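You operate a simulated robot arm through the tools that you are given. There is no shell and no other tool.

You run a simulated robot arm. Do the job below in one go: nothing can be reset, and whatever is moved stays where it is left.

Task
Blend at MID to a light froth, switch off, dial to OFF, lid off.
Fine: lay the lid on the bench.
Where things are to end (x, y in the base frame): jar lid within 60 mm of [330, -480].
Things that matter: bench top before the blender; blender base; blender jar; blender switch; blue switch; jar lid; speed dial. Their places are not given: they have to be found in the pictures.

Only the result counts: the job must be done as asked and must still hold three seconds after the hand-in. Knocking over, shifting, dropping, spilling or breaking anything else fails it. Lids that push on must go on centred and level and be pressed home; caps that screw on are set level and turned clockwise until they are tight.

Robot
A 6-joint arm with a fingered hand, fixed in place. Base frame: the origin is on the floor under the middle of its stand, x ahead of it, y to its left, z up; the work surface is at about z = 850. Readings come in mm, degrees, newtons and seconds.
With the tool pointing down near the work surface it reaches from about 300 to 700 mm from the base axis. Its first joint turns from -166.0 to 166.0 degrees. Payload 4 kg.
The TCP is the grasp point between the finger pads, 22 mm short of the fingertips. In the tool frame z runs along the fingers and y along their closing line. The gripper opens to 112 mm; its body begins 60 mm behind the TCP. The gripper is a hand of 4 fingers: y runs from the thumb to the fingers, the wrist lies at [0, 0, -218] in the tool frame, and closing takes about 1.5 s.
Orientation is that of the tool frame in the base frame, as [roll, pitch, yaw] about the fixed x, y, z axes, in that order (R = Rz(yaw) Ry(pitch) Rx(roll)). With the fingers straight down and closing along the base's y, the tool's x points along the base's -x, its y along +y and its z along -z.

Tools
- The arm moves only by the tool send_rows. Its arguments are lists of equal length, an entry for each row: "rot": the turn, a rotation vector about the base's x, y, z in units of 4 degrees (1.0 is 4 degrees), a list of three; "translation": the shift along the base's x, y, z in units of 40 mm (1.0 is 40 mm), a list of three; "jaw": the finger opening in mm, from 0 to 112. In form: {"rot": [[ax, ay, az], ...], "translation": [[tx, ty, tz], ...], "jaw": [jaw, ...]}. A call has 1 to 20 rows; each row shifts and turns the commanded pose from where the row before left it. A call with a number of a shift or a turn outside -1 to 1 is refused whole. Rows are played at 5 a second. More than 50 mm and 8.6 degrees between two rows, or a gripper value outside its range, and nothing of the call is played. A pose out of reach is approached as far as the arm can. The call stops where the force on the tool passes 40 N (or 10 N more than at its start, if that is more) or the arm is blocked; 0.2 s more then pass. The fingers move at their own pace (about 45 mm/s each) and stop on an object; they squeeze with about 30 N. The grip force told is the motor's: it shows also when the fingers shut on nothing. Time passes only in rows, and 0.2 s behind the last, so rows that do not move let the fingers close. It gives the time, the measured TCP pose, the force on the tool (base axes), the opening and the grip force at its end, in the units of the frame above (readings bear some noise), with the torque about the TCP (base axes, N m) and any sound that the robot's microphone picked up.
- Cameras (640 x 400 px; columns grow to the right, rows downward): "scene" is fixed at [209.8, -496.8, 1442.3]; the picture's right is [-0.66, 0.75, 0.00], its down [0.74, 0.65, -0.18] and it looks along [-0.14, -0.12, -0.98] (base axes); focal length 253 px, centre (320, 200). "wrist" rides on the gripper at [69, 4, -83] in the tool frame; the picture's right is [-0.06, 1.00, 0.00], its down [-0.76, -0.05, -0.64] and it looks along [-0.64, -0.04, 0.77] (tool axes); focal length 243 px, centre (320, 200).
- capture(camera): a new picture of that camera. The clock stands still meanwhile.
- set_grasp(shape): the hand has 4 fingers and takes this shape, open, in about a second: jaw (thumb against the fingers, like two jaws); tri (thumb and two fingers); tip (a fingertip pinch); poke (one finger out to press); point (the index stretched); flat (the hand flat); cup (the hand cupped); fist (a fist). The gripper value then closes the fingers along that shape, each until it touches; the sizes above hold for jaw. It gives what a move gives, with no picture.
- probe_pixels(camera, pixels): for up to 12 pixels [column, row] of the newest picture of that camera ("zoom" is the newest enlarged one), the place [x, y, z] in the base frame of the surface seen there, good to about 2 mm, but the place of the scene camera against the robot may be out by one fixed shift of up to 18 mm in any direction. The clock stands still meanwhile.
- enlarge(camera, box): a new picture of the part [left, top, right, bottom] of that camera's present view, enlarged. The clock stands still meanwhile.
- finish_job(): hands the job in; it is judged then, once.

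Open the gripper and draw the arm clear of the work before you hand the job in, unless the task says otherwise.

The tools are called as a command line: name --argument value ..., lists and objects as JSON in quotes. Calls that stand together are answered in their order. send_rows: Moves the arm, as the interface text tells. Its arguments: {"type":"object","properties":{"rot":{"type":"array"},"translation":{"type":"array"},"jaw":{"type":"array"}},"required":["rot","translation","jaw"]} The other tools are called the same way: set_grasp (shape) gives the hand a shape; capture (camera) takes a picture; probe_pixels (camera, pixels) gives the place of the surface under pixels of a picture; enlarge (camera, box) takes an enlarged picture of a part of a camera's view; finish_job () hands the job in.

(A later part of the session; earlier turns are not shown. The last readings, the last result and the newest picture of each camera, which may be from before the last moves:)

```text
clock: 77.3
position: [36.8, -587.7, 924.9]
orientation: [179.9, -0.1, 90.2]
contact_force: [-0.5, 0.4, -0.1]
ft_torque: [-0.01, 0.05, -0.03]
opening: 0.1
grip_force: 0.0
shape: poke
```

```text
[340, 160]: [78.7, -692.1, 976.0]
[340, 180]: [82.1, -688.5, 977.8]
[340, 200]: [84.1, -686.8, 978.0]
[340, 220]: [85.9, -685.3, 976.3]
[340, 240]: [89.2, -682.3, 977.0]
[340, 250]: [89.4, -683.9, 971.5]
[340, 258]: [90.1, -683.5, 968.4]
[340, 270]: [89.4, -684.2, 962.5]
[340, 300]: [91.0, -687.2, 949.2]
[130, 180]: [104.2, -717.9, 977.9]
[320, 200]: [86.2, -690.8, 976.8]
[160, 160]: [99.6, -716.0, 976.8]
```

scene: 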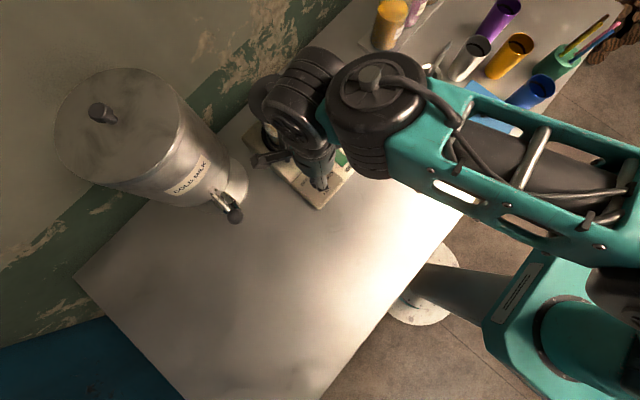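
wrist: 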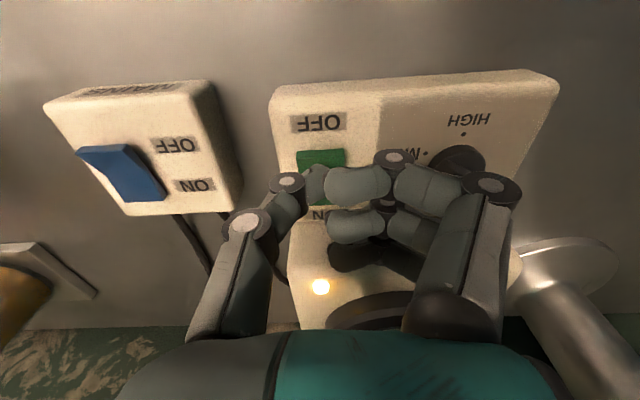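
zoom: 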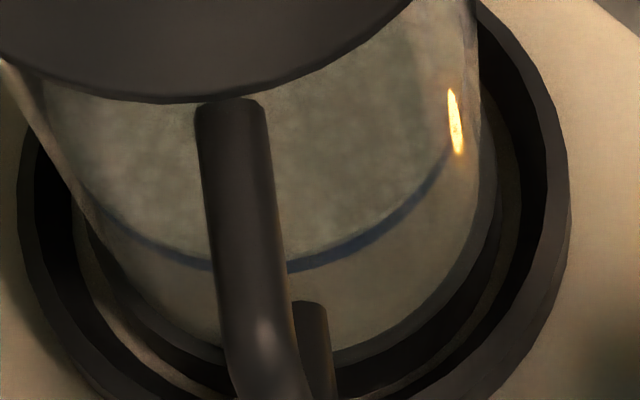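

The surface now stands a few mm above the blue line with a fine pale speckle, and the look has stayed the same for about 3 s. I'll switch off now by pressing the OFF end, then inspect the contents at rest; more blending can follow if it's needed.

send_rows --rot '[[0, 0, 0], [0, 0, 0], [0, 0, 0], [0, 0, 0], [0, 0, 0], [0, 0, 0], [0, 0, 0]]' --translation '[[0, 0, -0.12], [0, 0, -0.12], [0, 0, -0.1], [0, 0, -0.1], [0, 0, 0.1], [0, 0, 0.2], [0, 0, 0.2]]' --jaw '[112, 112, 112, 112, 112, 112, 112]'

enlarge --camera "scene" --box '[230, 60, 410, 220]'

enlarge --camera "scene" --box '[270, 115, 305, 150]'

```text
clock: 78.9
position: [37.4, -585.6, 926.9]
orientation: [180.0, -0.2, 90.2]
contact_force: [-0.4, -0.1, -0.1]
ft_torque: [0.03, 0.01, -0.01]
opening: 0.0
grip_force: 0.1
shape: poke
```

```text
2.50 times, centred on (320, 140) of scene
```

zoom: 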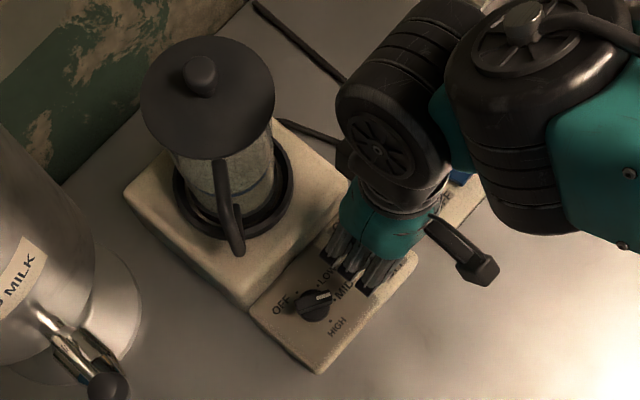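

```text
11.43 times, centred on (288, 132) of scene
```

zoom: 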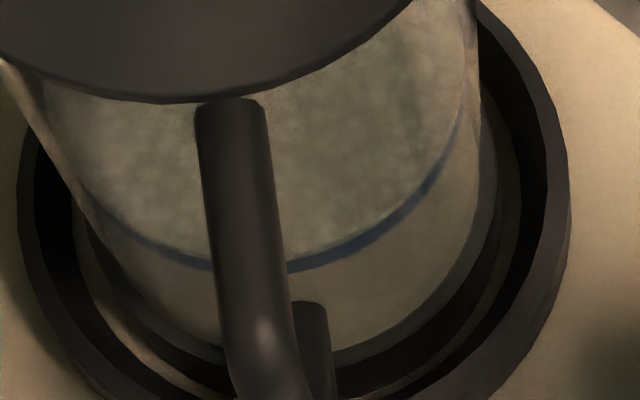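

The lamp is off, so the blender is switched off. I'll retreat to the first viewing place with the hand open to inspect the contents with the wrist camera.

send_rows --rot '[[0, 0, 0], [0, 0, 0], [0, 0, 0], [0, 0, 0], [0, 0, 0], [0, 0, 0], [0, 0, 0], [0, 0, 0]]' --translation '[[0, 0.1, 0.6], [0.2, 0.4, 0.6], [0.3, 0.4, 0.6], [0.3, 0.4, 0.6], [0.3, 0.4, 0.6], [0.3, 0.4, 0.6], [0.25, 0.3, 0.6], [0.2, 0, 0.1]]' --jaw '[112, 112, 112, 112, 112, 112, 112, 112]'

set_grasp --shape "jaw"

capture --camera "wrist"

enlarge --camera "wrist" --box '[250, 200, 380, 335]'

```text
clock: 80.7
position: [111.2, -490.6, 1100.4]
orientation: [180.0, 0.2, 90.1]
contact_force: [-0.4, -0.4, -0.3]
ft_torque: [-0.01, 0.0, 0.02]
opening: 0.0
grip_force: 0.0
shape: poke
```

```text
clock: 81.6
position: [110.5, -491.2, 1100.1]
orientation: [180.0, 0.0, 90.1]
contact_force: [-0.3, 0.6, 0.1]
ft_torque: [0.0, 0.02, 0.0]
opening: 111.7
grip_force: 0.0
shape: jaw
```

```text
taken
```

wrist: 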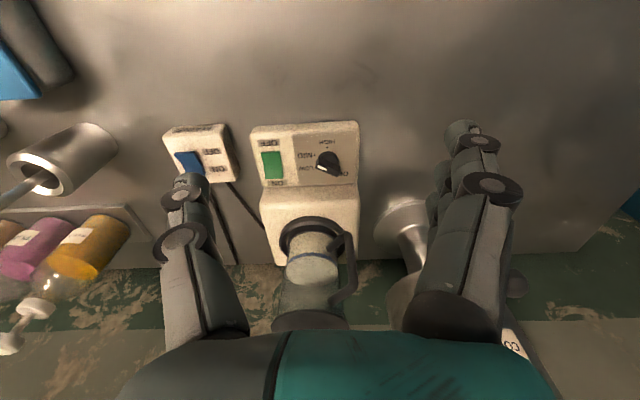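

```text
2.96 times, centred on (315, 268) of wrist
```

zoom: 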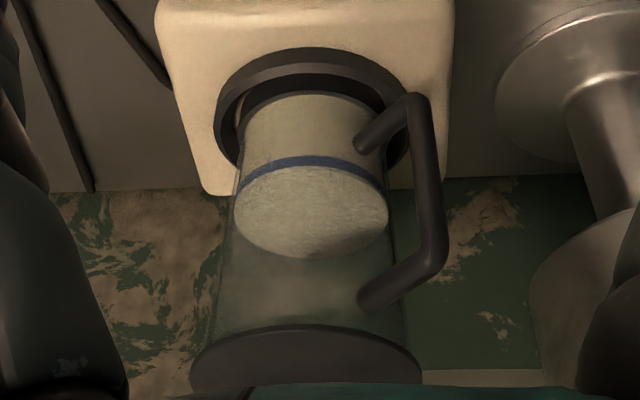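

The contents are now an even, pale colour with a finely bubbled top, standing just above the blue line. I'll zoom in further on the surface.

enlarge --camera "wrist" --box '[285, 230, 345, 290]'

enlarge --camera "wrist" --box '[240, 115, 370, 200]'

```text
6.67 times, centred on (315, 260) of wrist
```

zoom: 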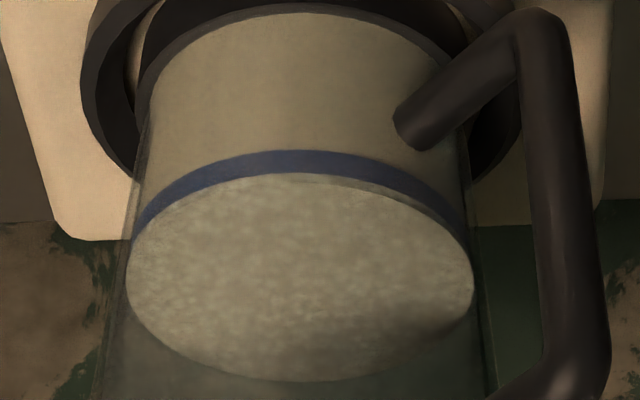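

```text
4.71 times, centred on (305, 158) of wrist
```

zoom: 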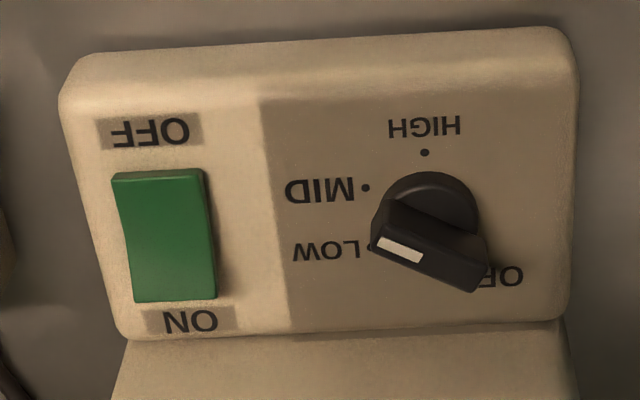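

The dial still points at MID and the rocker shows off. The initial picture showed the blue ring behind the surface and now the surface covers it, so the froth has risen; I'll measure the level at rest for comparison.

enlarge --camera "scene" --box '[270, 115, 305, 150]'

probe_pixels --camera "zoom" --pixels '[[340, 160], [340, 180], [340, 200], [340, 220], [340, 240], [340, 250], [340, 258], [340, 270], [370, 180], [130, 180], [320, 200], [160, 160]]'

enlarge --camera "wrist" --box '[285, 230, 345, 290]'

probe_pixels --camera "zoom" --pixels '[[300, 200], [200, 260], [300, 280], [400, 260], [300, 350], [220, 330], [400, 190], [300, 165], [300, 155], [300, 100], [300, 185], [430, 220]]'

```text
11.43 times, centred on (288, 132) of scene
```

zoom: 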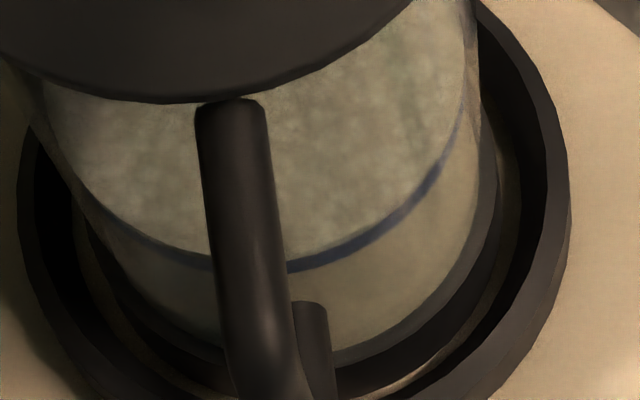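

```text
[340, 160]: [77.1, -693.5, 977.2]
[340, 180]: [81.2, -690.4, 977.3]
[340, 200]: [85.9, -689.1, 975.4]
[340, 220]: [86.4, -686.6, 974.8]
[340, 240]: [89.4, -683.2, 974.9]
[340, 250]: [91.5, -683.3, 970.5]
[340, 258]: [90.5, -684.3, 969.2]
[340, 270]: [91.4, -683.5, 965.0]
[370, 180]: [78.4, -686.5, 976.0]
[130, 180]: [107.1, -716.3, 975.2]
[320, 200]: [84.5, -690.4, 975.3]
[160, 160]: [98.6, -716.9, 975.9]
```

```text
6.67 times, centred on (315, 260) of wrist
```

zoom: 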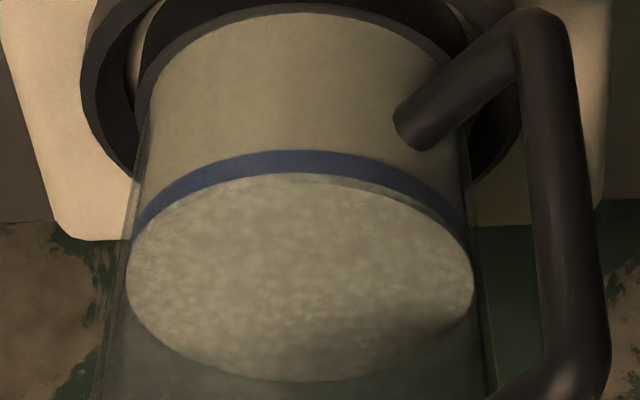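

```text
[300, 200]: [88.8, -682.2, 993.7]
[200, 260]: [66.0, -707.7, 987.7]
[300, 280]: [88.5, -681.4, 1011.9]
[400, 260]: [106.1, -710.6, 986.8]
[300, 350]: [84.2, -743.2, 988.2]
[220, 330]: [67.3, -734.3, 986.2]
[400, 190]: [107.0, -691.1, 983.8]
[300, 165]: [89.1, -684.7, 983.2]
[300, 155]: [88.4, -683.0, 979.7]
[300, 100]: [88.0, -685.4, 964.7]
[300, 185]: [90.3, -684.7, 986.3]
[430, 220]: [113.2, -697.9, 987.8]
```

The froth sits about 4 mm above the blue ring, even and finely bubbled, which I take as a light froth. Next the dial goes back to OFF (turn +120°): I'll turn the hand to yaw -30 on the safe side first, with the jaw at 28 mm.

send_rows --rot '[[0, 0, -1], [0, 0, -1], [0, 0, -1], [0, 0, -1], [0, 0, -1], [0, 0, -1], [0, 0, -1], [0, 0, -1], [0, 0, -1], [0, 0, -1], [0, 0, -1], [0, 0, -1], [0, 0, -1], [0, 0, -1], [0, 0, -1], [0, 0, -1], [0, 0, -1], [0, 0, -1], [0, 0, -1], [0, 0, -1]]' --translation '[[0.005, -0.04, -0.1], [0.005, -0.04, -0.1], [0.005, -0.04, -0.1], [0.005, -0.04, -0.1], [0.005, -0.04, -0.1], [0.005, -0.04, -0.1], [0.005, -0.04, -0.1], [0.005, -0.04, -0.1], [0.005, -0.04, -0.1], [0.005, -0.04, -0.1], [0.005, -0.04, -0.1], [0.005, -0.04, -0.1], [0.005, -0.04, -0.1], [0.005, -0.04, -0.1], [0.005, -0.04, -0.1], [0.005, -0.04, -0.1], [0.005, -0.04, -0.1], [0.005, -0.04, -0.1], [0.005, -0.04, -0.1], [0.005, -0.04, -0.1]]' --jaw '[30, 30, 30, 30, 30, 30, 30, 30, 30, 30, 30, 30, 30, 30, 30, 30, 30, 30, 30, 30]'

send_rows --rot '[[0, 0, -1], [0, 0, -1], [0, 0, -1], [0, 0, -1], [0, 0, -1], [0, 0, -1], [0, 0, -1], [0, 0, -1], [0, 0, -1], [0, 0, -1], [0, 0, 0]]' --translation '[[0, 0, 0], [0, 0, 0], [0, 0, 0], [0, 0, 0], [0, 0, 0], [0, 0, 0], [0, 0, 0], [0, 0, 0], [0, 0, 0], [0, 0, 0], [0, 0, 0]]' --jaw '[30, 30, 30, 30, 30, 30, 30, 30, 30, 30, 30]'

```text
clock: 85.8
position: [115.1, -523.2, 1018.1]
orientation: [-179.9, 0.0, 9.9]
contact_force: [-0.3, -1.1, -1.2]
ft_torque: [-0.04, 0.01, 0.01]
opening: 30.5
grip_force: 0.1
shape: jaw
```

```text
clock: 88.2
position: [113.9, -522.6, 1019.4]
orientation: [-180.0, 0.1, -29.9]
contact_force: [0.0, 0.2, -0.8]
ft_torque: [-0.01, -0.01, -0.02]
opening: 30.5
grip_force: 0.0
shape: jaw
```

At yaw -30 and z 1019 I'll move over the dial axis (y -600), then check the view before going down.

send_rows --rot '[[0, 0, 0], [0, 0, 0], [0, 0, 0], [0, 0, 0], [0, 0, 0], [0, 0, 0], [0, 0, 0], [0, 0, 0], [0, 0, 0]]' --translation '[[0, -0.4, 0], [0, -0.4, 0], [0, -0.4, 0], [0.01, -0.4, 0], [0.01, -0.32, 0], [0, 0, -0.4], [0, 0, -0.5], [0, 0, -0.5], [0, 0, 0]]' --jaw '[30, 30, 30, 30, 30, 30, 30, 30, 30]'

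capture --camera "wrist"

```text
clock: 90.2
position: [115.5, -598.3, 963.9]
orientation: [-180.0, -0.1, -29.9]
contact_force: [0.6, 0.3, 0.1]
ft_torque: [0.03, 0.01, -0.01]
opening: 30.3
grip_force: 0.1
shape: jaw
```

```text
taken
```

wrist: 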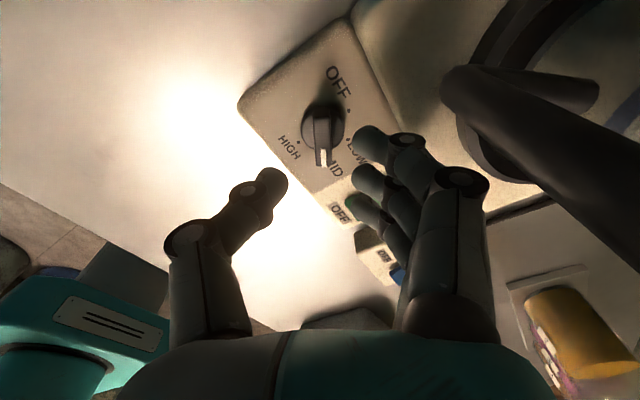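

The ridge at (322,140) is aligned with the hand between thumb and fingers. I'll descend to z≈917.

send_rows --rot '[[0, 0, 0], [0, 0, 0], [0, 0, 0], [0, 0, 0], [0, 0, 0], [0, 0, 0], [0, 0, 0]]' --translation '[[0, -0.01, -0.2], [0, 0, -0.2], [0, 0, -0.2], [0, 0, -0.2], [0, 0, -0.2], [0, 0, -0.15], [0, 0, 0]]' --jaw '[30, 30, 30, 30, 30, 30, 30]'

capture --camera "wrist"

```text
clock: 91.8
position: [115.8, -599.3, 917.3]
orientation: [-180.0, 0.1, -30.0]
contact_force: [-1.4, 10.4, 7.5]
ft_torque: [-0.36, 0.0, -0.1]
opening: 29.2
grip_force: 0.1
shape: jaw
```

```text
taken
```

wrist: 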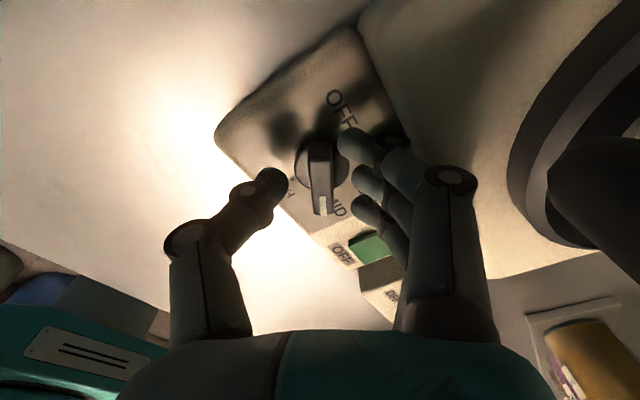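

A light contact shows (10 N in +y, 7 N up): the finger knuckles touch the base's front edge. Closing on the ridge draws them inward, so I'll close now.

send_rows --rot '[[0, 0, 0], [0, 0, 0], [0, 0, 0], [0, 0, 0], [0, 0, 0], [0, 0, 0]]' --translation '[[0, 0, 0], [0, 0, 0], [0, 0, 0], [0, 0, 0], [0, 0, 0], [0, 0, 0]]' --jaw '[5, 5, 5, 5, 5, 5]'

capture --camera "wrist"

```text
clock: 93.2
position: [116.5, -600.9, 917.0]
orientation: [-179.9, 0.0, -29.9]
contact_force: [3.4, -5.4, -6.7]
ft_torque: [-0.14, -0.04, 0.01]
opening: 5.4
grip_force: 29.5
shape: jaw
```

```text
taken
```

wrist: 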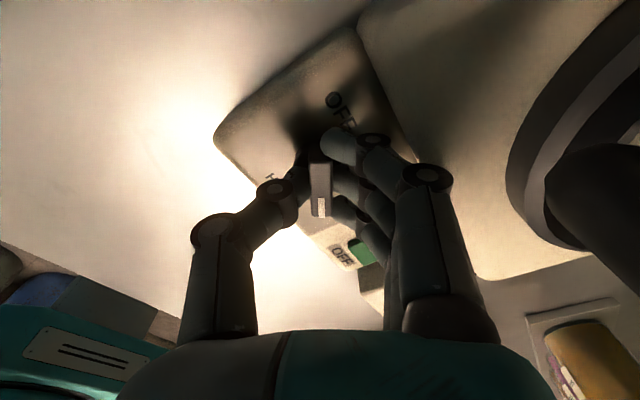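

The ridge is gripped flat (opening 5.4 as before). I'll turn counter-clockwise, first 60°, then look at the readings.

send_rows --rot '[[0, 0, 1], [0, 0, 1], [0, 0, 1], [0, 0, 1], [0, 0, 1], [0, 0, 1], [0, 0, 1], [0, 0, 1], [0, 0, 1], [0, 0, 1], [0, 0, 1], [0, 0, 1], [0, 0, 1], [0, 0, 1], [0, 0, 1]]' --translation '[[0, 0, 0], [0, 0, 0], [0, 0, 0], [0, 0, 0], [0, 0, 0], [0, 0, 0], [0, 0, 0], [0, 0, 0], [0, 0, 0], [0, 0, 0], [0, 0, 0], [0, 0, 0], [0, 0, 0], [0, 0, 0], [0, 0, 0]]' --jaw '[5, 5, 5, 5, 5, 5, 5, 5, 5, 5, 5, 5, 5, 5, 5]'

capture --camera "wrist"

```text
clock: 96.4
position: [117.3, -599.6, 917.2]
orientation: [-179.8, 0.0, 30.1]
contact_force: [4.6, 5.6, -8.0]
ft_torque: [0.0, -0.11, -0.01]
opening: 4.7
grip_force: 30.3
shape: jaw
```

```text
taken
```

wrist: 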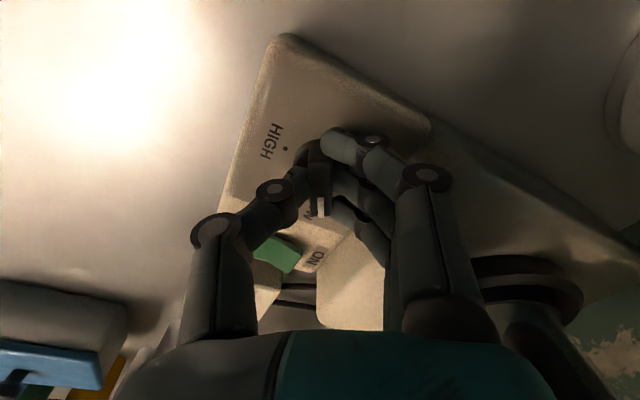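

The dial follows with low force, now at LOW. I'll turn the other 60° to OFF.

send_rows --rot '[[0, 0, 1], [0, 0, 1], [0, 0, 1], [0, 0, 1], [0, 0, 1], [0, 0, 1], [0, 0, 1], [0, 0, 1], [0, 0, 1], [0, 0, 1], [0, 0, 1], [0, 0, 1], [0, 0, 1], [0, 0, 1], [0, 0, 1]]' --translation '[[0, 0, 0], [0, 0, 0], [0, 0, 0], [0, 0, 0], [0, 0, 0], [0, 0, 0], [0, 0, 0], [0, 0, 0], [0, 0, 0], [0, 0, 0], [0, 0, 0], [0, 0, 0], [0, 0, 0], [0, 0, 0], [0, 0, 0]]' --jaw '[5, 5, 5, 5, 5, 5, 5, 5, 5, 5, 5, 5, 5, 5, 5]'

capture --camera "wrist"

```text
clock: 99.6
position: [116.4, -598.9, 916.9]
orientation: [-179.9, -0.1, 90.2]
contact_force: [0.4, 21.6, -10.9]
ft_torque: [0.34, -0.05, 0.01]
opening: 4.2
grip_force: 29.7
shape: jaw
```

```text
taken
```

wrist: 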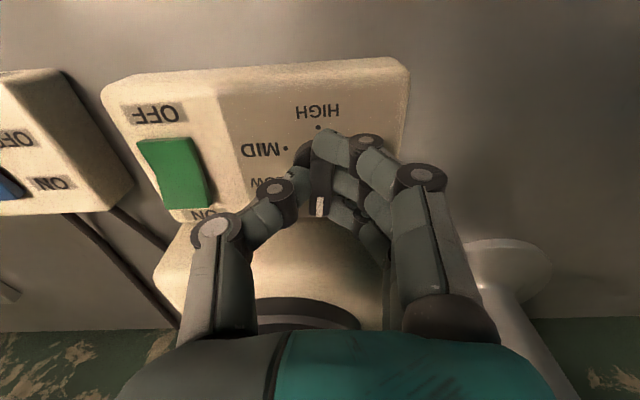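

The pointer faces the OFF side again; a 22 N push in y shows at fingertip level, so I'll release and lift straight up, then check the dial.

send_rows --rot '[[0, 0, 0], [0, 0, 0], [0, 0, 0], [0, 0, 0], [0, 0, 0], [0, 0, 0], [0, 0, 0], [0, 0, 0], [0, 0, 0], [0, 0, 0]]' --translation '[[0, 0, 0], [0, 0, 0], [0, 0, 0], [0, 0, 0], [0, 0, 0.1], [0, 0, 0.2], [0, 0, 0.3], [0, 0.2, 0.5], [0, 0.4, 0.5], [0, 0.4, 0.5]]' --jaw '[40, 40, 40, 40, 40, 40, 40, 40, 40, 40]'

capture --camera "wrist"

enlarge --camera "wrist" --box '[220, 80, 400, 200]'

capture --camera "scene"

```text
clock: 101.8
position: [115.3, -559.3, 1002.9]
orientation: [180.0, 0.1, 90.2]
contact_force: [-0.4, -0.2, -0.3]
ft_torque: [-0.02, 0.02, 0.01]
opening: 39.6
grip_force: 0.2
shape: jaw
```

```text
taken
```

wrist: 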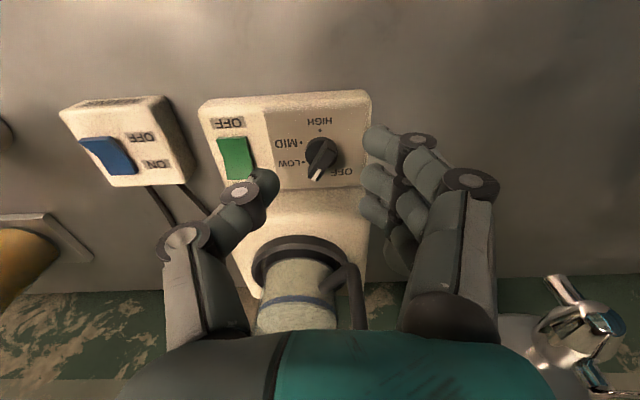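

```text
3.33 times, centred on (310, 140) of wrist
```

zoom: 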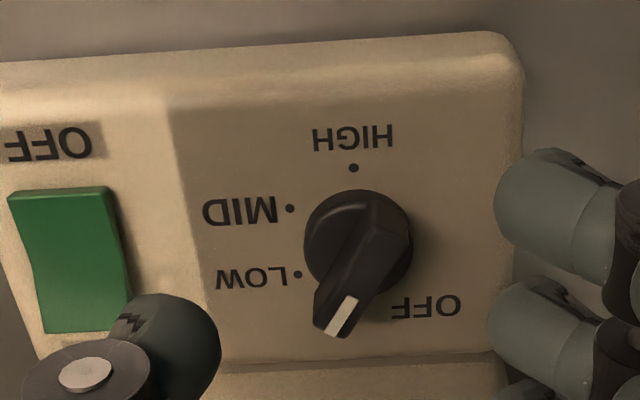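

```text
taken
```

scene: 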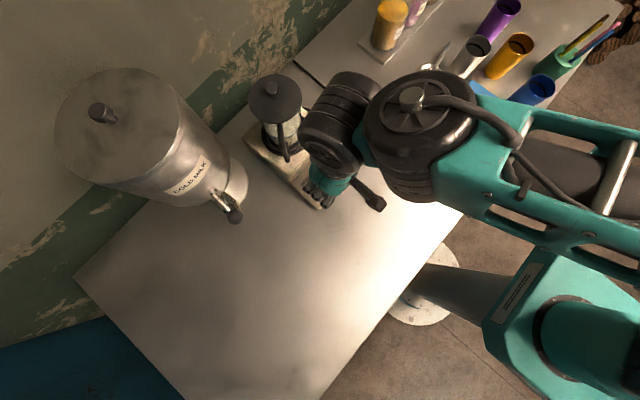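

The dial stopped short: the pointer is about 20° before OFF (toward LOW). The index finger slipped past the ridge's end and dragged it on opening. I'll probe the ridge for the angle.

enlarge --camera "wrist" --box '[280, 110, 370, 190]'

probe_pixels --camera "zoom" --pixels '[[280, 130], [330, 150], [255, 280], [215, 275], [245, 285], [270, 230], [300, 180], [230, 245], [320, 110], [340, 200], [215, 290], [250, 300]]'

```text
5.00 times, centred on (325, 150) of wrist
```

zoom: 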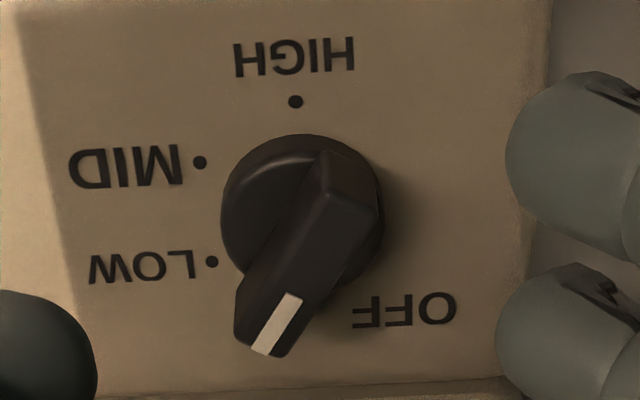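

```text
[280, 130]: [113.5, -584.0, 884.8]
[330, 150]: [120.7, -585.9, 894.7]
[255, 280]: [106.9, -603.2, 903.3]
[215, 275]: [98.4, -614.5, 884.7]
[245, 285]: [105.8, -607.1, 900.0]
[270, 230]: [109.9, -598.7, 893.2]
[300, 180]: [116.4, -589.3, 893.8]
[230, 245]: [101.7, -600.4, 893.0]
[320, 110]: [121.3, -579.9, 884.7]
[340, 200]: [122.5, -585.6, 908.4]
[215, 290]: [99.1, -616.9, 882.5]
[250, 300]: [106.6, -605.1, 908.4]
```

I'll probe along the white pointer mark, (296,298) to (262,348), for the ridge's direction.

probe_pixels --camera "zoom" --pixels '[[294, 298], [263, 347], [345, 205], [360, 205], [330, 205], [240, 340], [282, 352], [275, 325], [318, 255], [375, 212], [322, 198]]'

```text
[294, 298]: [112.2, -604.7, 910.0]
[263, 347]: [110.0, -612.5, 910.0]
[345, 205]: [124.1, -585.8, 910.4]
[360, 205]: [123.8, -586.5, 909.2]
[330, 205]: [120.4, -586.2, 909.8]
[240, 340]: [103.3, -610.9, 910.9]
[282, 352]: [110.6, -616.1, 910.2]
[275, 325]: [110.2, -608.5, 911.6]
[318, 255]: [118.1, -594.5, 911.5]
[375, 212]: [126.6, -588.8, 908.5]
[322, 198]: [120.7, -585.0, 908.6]
```

The ridge probes give about -120°, so the dial is 30° short of OFF (-90°), centre (115,-600). I'll correct by pushing the ridge's near end toward -x with the thumb in "poke" at yaw 0, which keeps clear of the handle; first I'll back off and turn.

send_rows --rot '[[0, 0, 0], [0, 0, -1], [0, 0, -1], [0, 0, -1], [0, 0, -1], [0, 0, -1], [0, 0, -1], [0, 0, -1], [0, 0, -1], [0, 0, -1], [0, 0, -1], [0, 0, -1], [0, 0, -1], [0, 0, -1], [0, 0, -1], [0, 0, -1], [0, 0, -1], [0, 0, -1], [0, 0, -1], [0, 0, -1]]' --translation '[[0, 0.5, 0.2], [0, 0.25, 0], [0.03, 0, 0], [0.03, 0, 0], [0.03, 0, 0], [0.03, 0, 0], [0.03, 0, 0], [0.03, 0, 0], [0.03, 0, 0], [0.03, 0, 0], [0.03, 0, 0], [0.03, 0, 0], [0.03, 0, 0], [0.03, 0, 0], [0.03, 0, 0], [0.03, 0, 0], [0.03, 0, 0], [0.03, 0, 0], [0.03, 0, 0], [0.03, 0, 0]]' --jaw '[40, 40, 40, 40, 40, 40, 40, 40, 40, 40, 40, 40, 40, 40, 40, 40, 40, 40, 40, 40]'

send_rows --rot '[[0, 0, -1], [0, 0, -1], [0, 0, -1], [0, 0, -0.5]]' --translation '[[0, 0, 0], [0, 0, 0], [0, 0, 0], [0, 0, 0]]' --jaw '[40, 40, 40, 40]'

set_grasp --shape "poke"

capture --camera "wrist"

enlarge --camera "scene" --box '[230, 60, 410, 220]'

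```text
clock: 106.0
position: [137.3, -529.8, 1009.4]
orientation: [179.8, 0.1, 14.1]
contact_force: [0.3, 0.3, 0.0]
ft_torque: [-0.01, -0.02, 0.01]
opening: 39.5
grip_force: 0.0
shape: jaw
```

```text
clock: 107.0
position: [138.6, -530.1, 1009.0]
orientation: [180.0, 0.0, -0.1]
contact_force: [-0.2, -0.4, 0.0]
ft_torque: [-0.04, 0.0, -0.01]
opening: 39.6
grip_force: 0.0
shape: jaw
```

```text
clock: 107.9
position: [138.1, -529.8, 1011.0]
orientation: [179.9, 0.0, 0.0]
contact_force: [-0.1, 0.1, -0.2]
ft_torque: [-0.03, 0.0, -0.04]
opening: 0.2
grip_force: 0.0
shape: poke
```

```text
taken
```

wrist: 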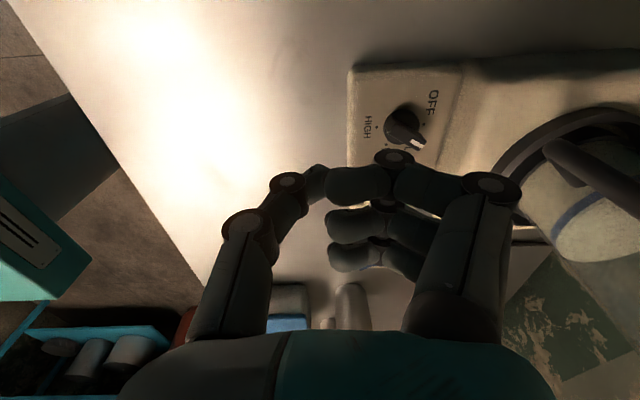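

```text
2.50 times, centred on (320, 140) of scene
```

zoom: 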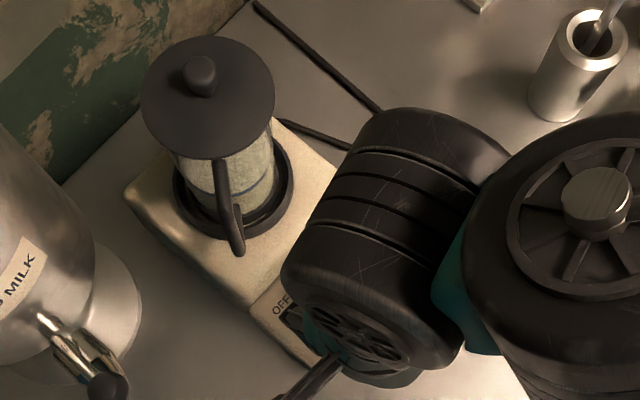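

The thumb tip is at (318,182) with the curled fingers on the -y side. I'll probe the fingers' outer knuckles to check their clearance from the handle before lowering.

probe_pixels --camera "wrist" --pixels '[[490, 188], [505, 195], [395, 157], [470, 300], [318, 175], [345, 185], [420, 143], [405, 130], [425, 123], [555, 150], [560, 170], [450, 60]]'

```text
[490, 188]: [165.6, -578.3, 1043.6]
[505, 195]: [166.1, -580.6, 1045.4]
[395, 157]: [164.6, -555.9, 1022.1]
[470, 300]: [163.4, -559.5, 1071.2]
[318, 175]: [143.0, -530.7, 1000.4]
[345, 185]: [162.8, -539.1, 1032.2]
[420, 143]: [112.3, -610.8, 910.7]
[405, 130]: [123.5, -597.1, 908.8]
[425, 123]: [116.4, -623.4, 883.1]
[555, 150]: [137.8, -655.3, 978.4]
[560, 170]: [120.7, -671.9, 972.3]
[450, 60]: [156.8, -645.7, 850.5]
```

The knuckles stay 10 mm clear of the handle and above the base. I'll go to (140,-588) and lower to z≈920, so the thumb tip is beside the ridge's near end.

send_rows --rot '[[0, 0, 0], [0, 0, 0], [0, 0, 0], [0, 0, 0], [0, 0, 0], [0, 0, 0], [0, 0, 0], [0, 0, 0]]' --translation '[[0, -0.4, -0.2], [0.02, -0.4, -0.3], [0.02, -0.4, -0.3], [0.01, -0.25, -0.3], [0, 0, -0.4], [0, 0, -0.4], [0, 0, -0.35], [0, 0, 0]]' --jaw '[112, 112, 112, 112, 112, 112, 112, 112]'

capture --camera "wrist"

```text
clock: 109.7
position: [139.6, -588.0, 917.9]
orientation: [180.0, 0.0, 0.2]
contact_force: [0.2, 0.1, -0.3]
ft_torque: [0.0, -0.01, -0.02]
opening: 0.0
grip_force: 0.1
shape: poke
```

```text
taken
```

wrist: 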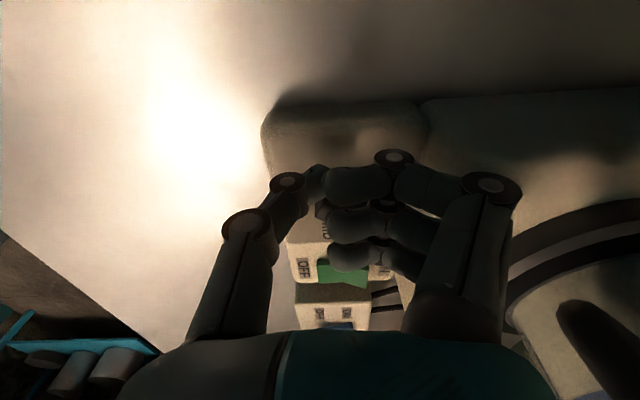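

No contact yet at z 918. I'll push slowly in -x by 9 mm and watch the force.

send_rows --rot '[[0, 0, 0], [0, 0, 0], [0, 0, 0], [0, 0, 0], [0, 0, 0]]' --translation '[[-0.05, 0, 0], [-0.05, 0, 0], [-0.05, 0, 0], [-0.05, 0, 0], [-0.025, 0, 0]]' --jaw '[112, 112, 112, 112, 112]'

enlarge --camera "wrist" --box '[230, 120, 420, 260]'

```text
clock: 110.9
position: [130.0, -589.0, 919.5]
orientation: [-180.0, 0.1, 0.1]
contact_force: [0.0, -0.1, 0.3]
ft_torque: [0.01, -0.01, 0.04]
opening: 0.0
grip_force: 0.1
shape: poke
```

```text
2.86 times, centred on (325, 190) of wrist
```

zoom: 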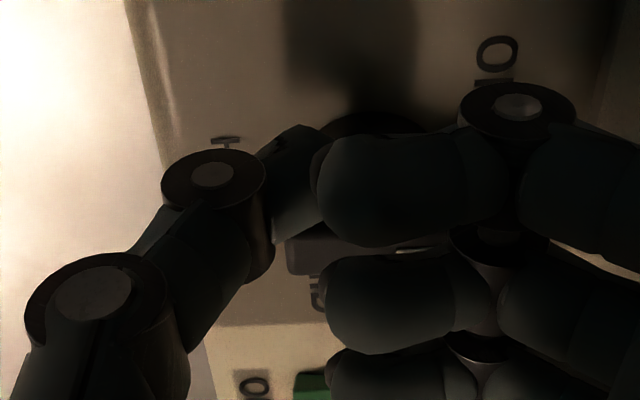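

The ridge's top edge now runs level in this view ((288,250) to (430,250)), meaning it lies along y. I'll back off and look at the dial from clear.

send_rows --rot '[[0, 0, 0], [0, 0, 0], [0, 0, 0], [0, 0, 0], [0, 0, 0], [0, 0, 0], [0, 0, 0]]' --translation '[[0.2, 0, 0], [0.1, 0, 0.3], [0, 0, 0.5], [0, 0.4, 0.5], [0, 0.6, 0.5], [0, 0.6, 0.5], [0, 0.6, 0.2]]' --jaw '[112, 112, 112, 112, 112, 112, 112]'

capture --camera "wrist"

capture --camera "scene"

```text
clock: 112.5
position: [144.0, -500.9, 1018.8]
orientation: [180.0, 0.0, 0.1]
contact_force: [0.2, 0.5, 0.2]
ft_torque: [-0.03, -0.03, 0.01]
opening: 0.0
grip_force: 0.1
shape: poke
```

```text
taken
```

wrist: 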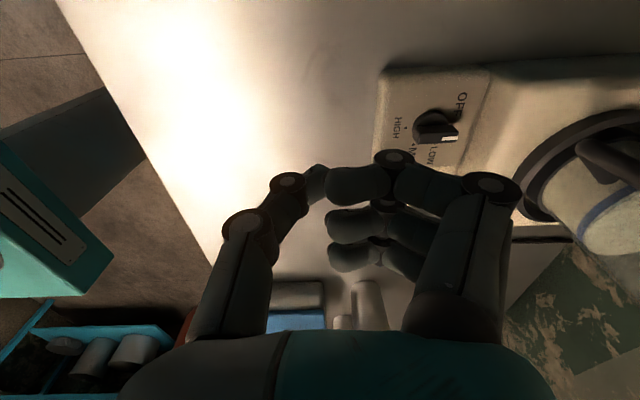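

```text
taken
```

scene: 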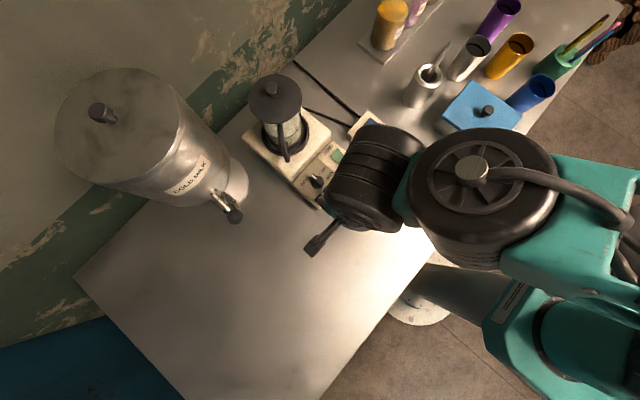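

The dial is visible in the scene at (317,182). I'll enlarge it there and probe the ridge.

enlarge --camera "scene" --box '[290, 155, 345, 210]'

enlarge --camera "wrist" --box '[380, 80, 500, 170]'

```text
7.27 times, centred on (318, 182) of scene
```

zoom: 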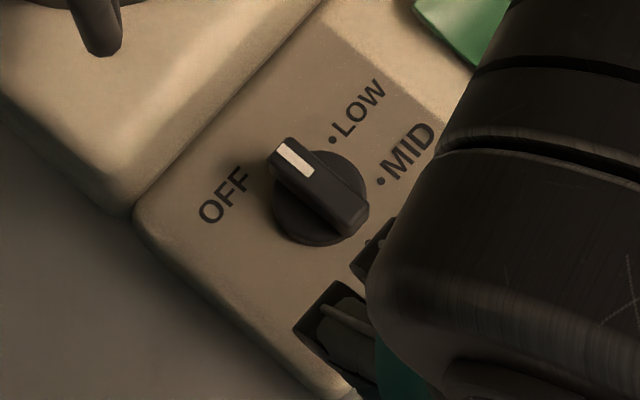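

```text
4.44 times, centred on (440, 125) of wrist
```

zoom: 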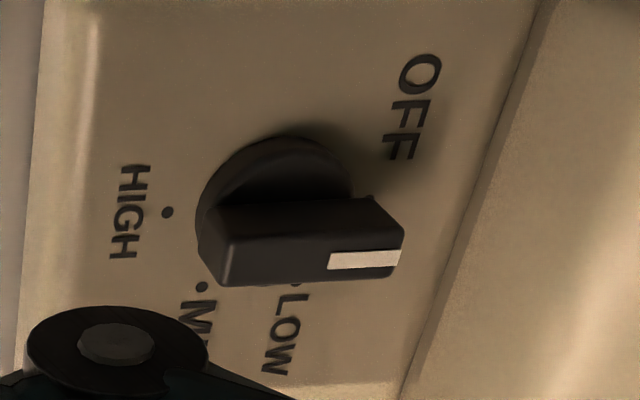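

The pointer mark slopes 41° in the scene, exactly the OFF direction, so the dial is at OFF. Now for the lid: I'll probe its knob, rim and the wall behind, to plan the reach.

probe_pixels --camera "scene" --pixels '[[271, 86], [268, 92], [275, 91], [255, 85], [295, 110], [278, 123], [262, 118], [262, 78], [235, 70], [245, 110], [205, 80], [130, 100]]'

enlarge --camera "scene" --box '[240, 65, 310, 135]'

```text
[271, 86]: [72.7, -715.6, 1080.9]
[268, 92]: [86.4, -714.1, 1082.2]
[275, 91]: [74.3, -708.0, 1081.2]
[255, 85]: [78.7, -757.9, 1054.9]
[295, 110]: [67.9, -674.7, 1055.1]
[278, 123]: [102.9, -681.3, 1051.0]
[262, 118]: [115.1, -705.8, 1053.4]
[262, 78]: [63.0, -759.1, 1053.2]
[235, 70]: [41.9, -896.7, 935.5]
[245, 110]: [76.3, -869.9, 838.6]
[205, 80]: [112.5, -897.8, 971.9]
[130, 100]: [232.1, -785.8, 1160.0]
```

```text
5.71 times, centred on (275, 100) of scene
```

zoom: 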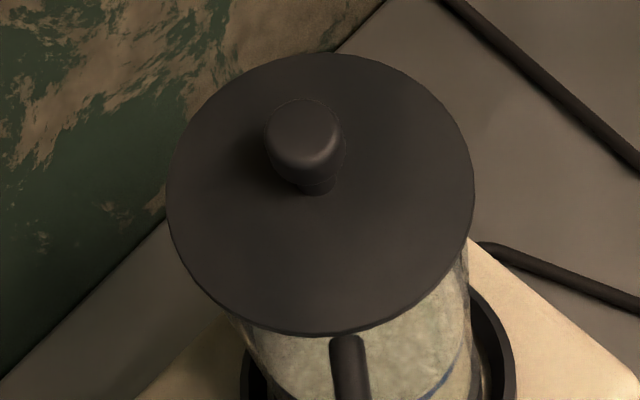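

The wall is far behind (y≈-900) and the lid's centre is near (85,-720) with a 19 mm mushroom knob, top z≈1092. I'll rise, turn to yaw 90 and come to a viewing place before the lid.

send_rows --rot '[[0, 0, 1], [0, 0, 1], [0, 0, 1], [0, 0, 1], [0, 0, 1], [0, 0, 1], [0, 0, 1], [0, 0, 1], [0, 0, 1], [0, 0, 1], [0, 0, 1], [0, 0, 1], [0, 0, 1], [0, 0, 1], [0, 0, 1], [0, 0, 1], [0, 0, 1], [0, 0, 1], [0, 0, 1], [0, 0, 1]]' --translation '[[0, 0, 0.45], [0, 0, 0.45], [0, 0, 0.45], [0, 0, 0.45], [0, 0, 0.45], [0, 0, 0.45], [0, 0, 0.45], [0, 0, 0.45], [0, 0, 0.45], [0, 0, 0.45], [-0.15, -0.3, 0], [-0.15, -0.3, 0], [-0.15, -0.3, 0], [-0.15, -0.3, 0], [-0.15, -0.3, 0], [-0.15, -0.3, 0], [-0.15, -0.3, 0], [-0.15, -0.3, 0], [-0.15, -0.3, 0], [-0.15, -0.3, 0]]' --jaw '[112, 112, 112, 112, 112, 112, 112, 112, 112, 112, 112, 112, 112, 112, 112, 112, 112, 112, 112, 112]'

send_rows --rot '[[0, 0, 0.9], [0, 0, 0.8], [0, 0, 0.8]]' --translation '[[0, 0, 0], [0, 0, 0], [0, 0, 0]]' --jaw '[112, 112, 112]'

set_grasp --shape "tip"

capture --camera "wrist"

capture --camera "scene"

```text
clock: 116.7
position: [81.0, -603.9, 1188.5]
orientation: [-180.0, -0.3, 80.3]
contact_force: [1.3, -0.3, -1.0]
ft_torque: [0.06, 0.01, 0.0]
opening: 0.0
grip_force: 0.1
shape: poke
out of reach, approached as far as the arm can: row 19, 20
```

```text
clock: 117.5
position: [80.1, -602.9, 1190.4]
orientation: [-180.0, 0.0, 90.1]
contact_force: [0.3, 0.5, 0.9]
ft_torque: [0.01, -0.02, -0.01]
opening: 0.0
grip_force: 0.1
shape: poke
```

```text
clock: 118.4
position: [80.9, -602.6, 1191.6]
orientation: [180.0, 0.1, 90.0]
contact_force: [0.3, -0.3, 0.1]
ft_torque: [0.0, -0.02, 0.01]
opening: 112.2
grip_force: 0.0
shape: tip
```

```text
taken
```

wrist: 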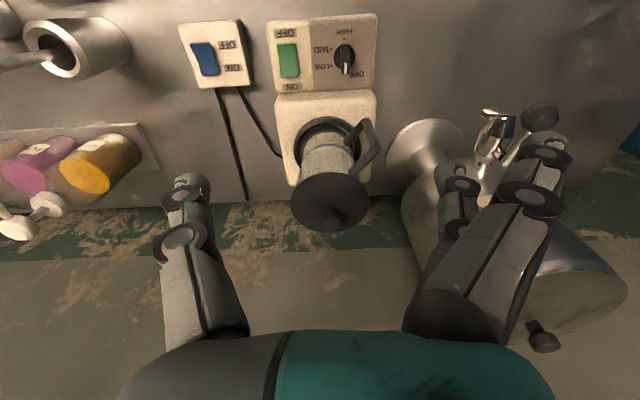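

```text
taken
```

scene: 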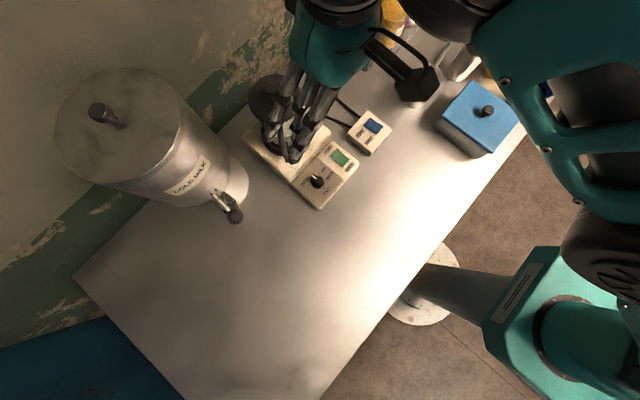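

Row 19–20 went out of reach near r≈610 at this height, so the lid (r≈725) can't be reached with the tool vertical; tilting the fingers about 30° outward brings the wrist within reach. The outer fingers will spread toward the milk can, so I'll probe the can's near side and the knob from the wrist.

probe_pixels --camera "scene" --pixels '[[180, 105], [184, 130], [186, 150], [190, 165], [178, 95], [170, 85], [200, 140], [205, 160]]'

enlarge --camera "wrist" --box '[270, 110, 400, 240]'

probe_pixels --camera "wrist" --pixels '[[293, 200], [366, 200], [330, 175], [330, 225], [330, 205], [325, 215], [337, 215], [330, 190], [410, 190], [440, 160], [545, 140], [455, 175]]'

```text
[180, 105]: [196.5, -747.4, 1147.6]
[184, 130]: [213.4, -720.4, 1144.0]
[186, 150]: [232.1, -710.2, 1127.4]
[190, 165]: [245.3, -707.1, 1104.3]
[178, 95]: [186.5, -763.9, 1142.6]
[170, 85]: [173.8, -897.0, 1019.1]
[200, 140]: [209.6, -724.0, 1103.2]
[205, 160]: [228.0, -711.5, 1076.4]
```

```text
3.08 times, centred on (335, 175) of wrist
```

zoom: 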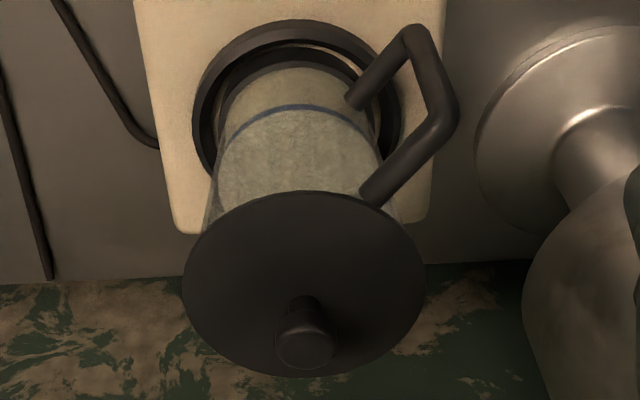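

```text
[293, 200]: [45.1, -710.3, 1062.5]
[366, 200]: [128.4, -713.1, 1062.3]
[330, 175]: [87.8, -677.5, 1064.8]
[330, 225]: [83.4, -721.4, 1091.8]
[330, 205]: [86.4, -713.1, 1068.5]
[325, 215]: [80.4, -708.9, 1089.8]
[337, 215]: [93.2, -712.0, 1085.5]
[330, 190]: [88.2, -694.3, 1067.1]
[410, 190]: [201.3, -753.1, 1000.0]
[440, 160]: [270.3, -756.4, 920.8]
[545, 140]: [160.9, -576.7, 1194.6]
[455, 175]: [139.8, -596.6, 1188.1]
```

The knob centre is near (85,-719.5), z up to 1092; the can is over 30 mm away from where the outer fingers will be. I'll tilt the hand 30° (fingers outward, toward -y) and move above the knob with the tip pinch open 56 mm.

send_rows --rot '[[-0.9375, 0, 0], [-0.9375, 0, 0], [-0.9375, 0, 0], [-0.9375, 0, 0], [-0.9375, 0, 0], [-0.9375, 0, 0], [-0.9375, 0, 0], [-0.9375, 0, 0], [0, 0, 0]]' --translation '[[0, 0, 0], [0, 0, 0], [0, 0, 0], [0, 0, 0], [0, 0, 0], [0, 0, 0], [0, 0, 0], [0, 0, 0], [0, 0, 0]]' --jaw '[56, 56, 56, 56, 56, 56, 56, 56, 56]'

capture --camera "wrist"

```text
clock: 120.4
position: [82.7, -602.8, 1189.4]
orientation: [180.0, 30.1, 90.1]
contact_force: [0.4, 0.2, -0.2]
ft_torque: [0.02, 0.0, -0.02]
opening: 56.7
grip_force: 0.1
shape: tip
out of reach, approached as far as the arm can: row 2
```

```text
taken
```

wrist: 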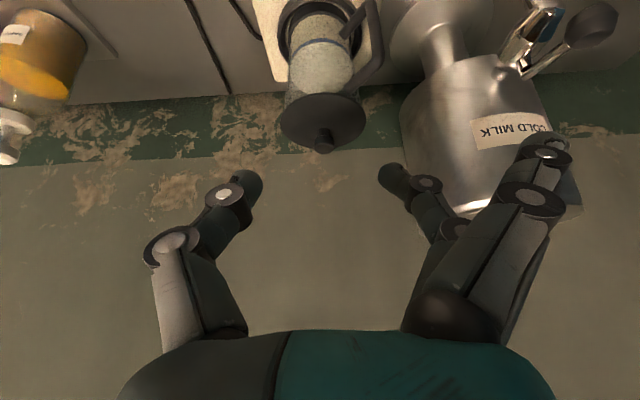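

The tilt is in place at (82.7,-602.8,1189). I'll move above the knob, to about (85,-715.5,1130).

send_rows --rot '[[0, 0, 0], [0, 0, 0], [0, 0, 0], [0, 0, 0], [0, 0, 0], [0, 0, 0], [0, 0, 0], [0, 0, 0], [0, 0, 0]]' --translation '[[0.008, -0.352, -0.1], [0.008, -0.352, -0.15], [0.008, -0.352, -0.2], [0.008, -0.352, -0.2], [0.008, -0.352, -0.2], [0.008, -0.352, -0.2], [0.008, -0.352, -0.2], [0.008, -0.352, -0.2], [0, 0, 0]]' --jaw '[56, 56, 56, 56, 56, 56, 56, 56, 56]'

capture --camera "wrist"

capture --camera "scene"

```text
clock: 122.4
position: [86.8, -716.5, 1131.6]
orientation: [180.0, 30.0, 90.1]
contact_force: [0.2, -0.3, 0.3]
ft_torque: [-0.02, 0.01, 0.0]
opening: 56.8
grip_force: 0.1
shape: tip
```

```text
taken
```

wrist: 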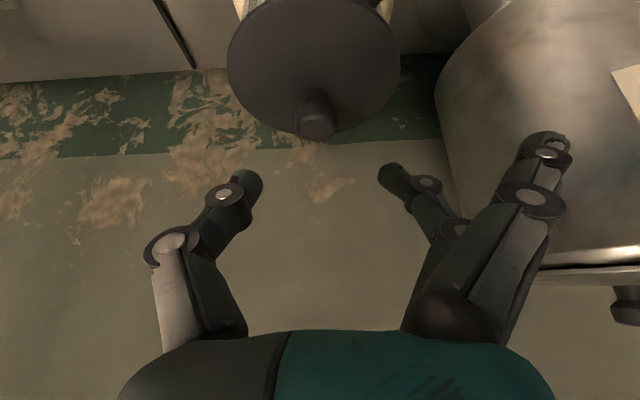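

```text
taken
```

scene: 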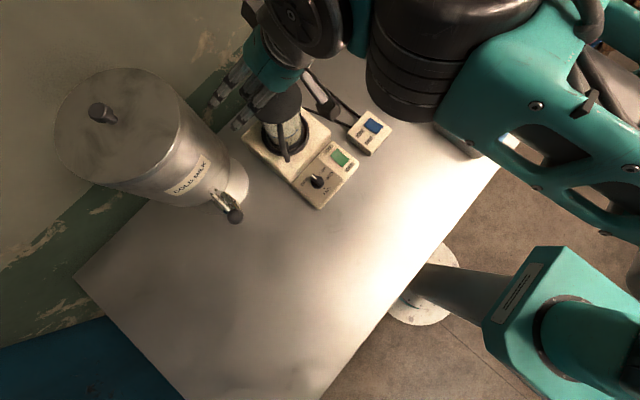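

The knob is at (314,120) between thumb (248,180) and finger (390,178), nearly centred. I'll probe it for exact alignment.

probe_pixels --camera "wrist" --pixels '[[298, 122], [315, 125], [331, 122], [315, 112], [315, 98], [315, 137], [315, 85], [230, 60], [399, 60], [340, 60]]'

enlarge --camera "wrist" --box '[220, 50, 420, 200]'

```text
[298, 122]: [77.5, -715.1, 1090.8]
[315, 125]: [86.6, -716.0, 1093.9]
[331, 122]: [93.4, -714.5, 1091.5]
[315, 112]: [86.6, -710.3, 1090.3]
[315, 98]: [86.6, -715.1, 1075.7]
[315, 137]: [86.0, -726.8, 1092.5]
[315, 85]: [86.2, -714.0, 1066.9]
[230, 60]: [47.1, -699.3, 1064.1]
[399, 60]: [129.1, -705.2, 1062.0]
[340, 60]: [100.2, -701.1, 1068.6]
```

```text
2.67 times, centred on (320, 125) of wrist
```

zoom: 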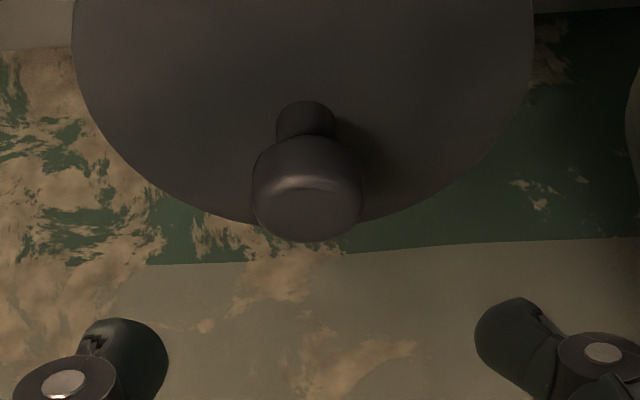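

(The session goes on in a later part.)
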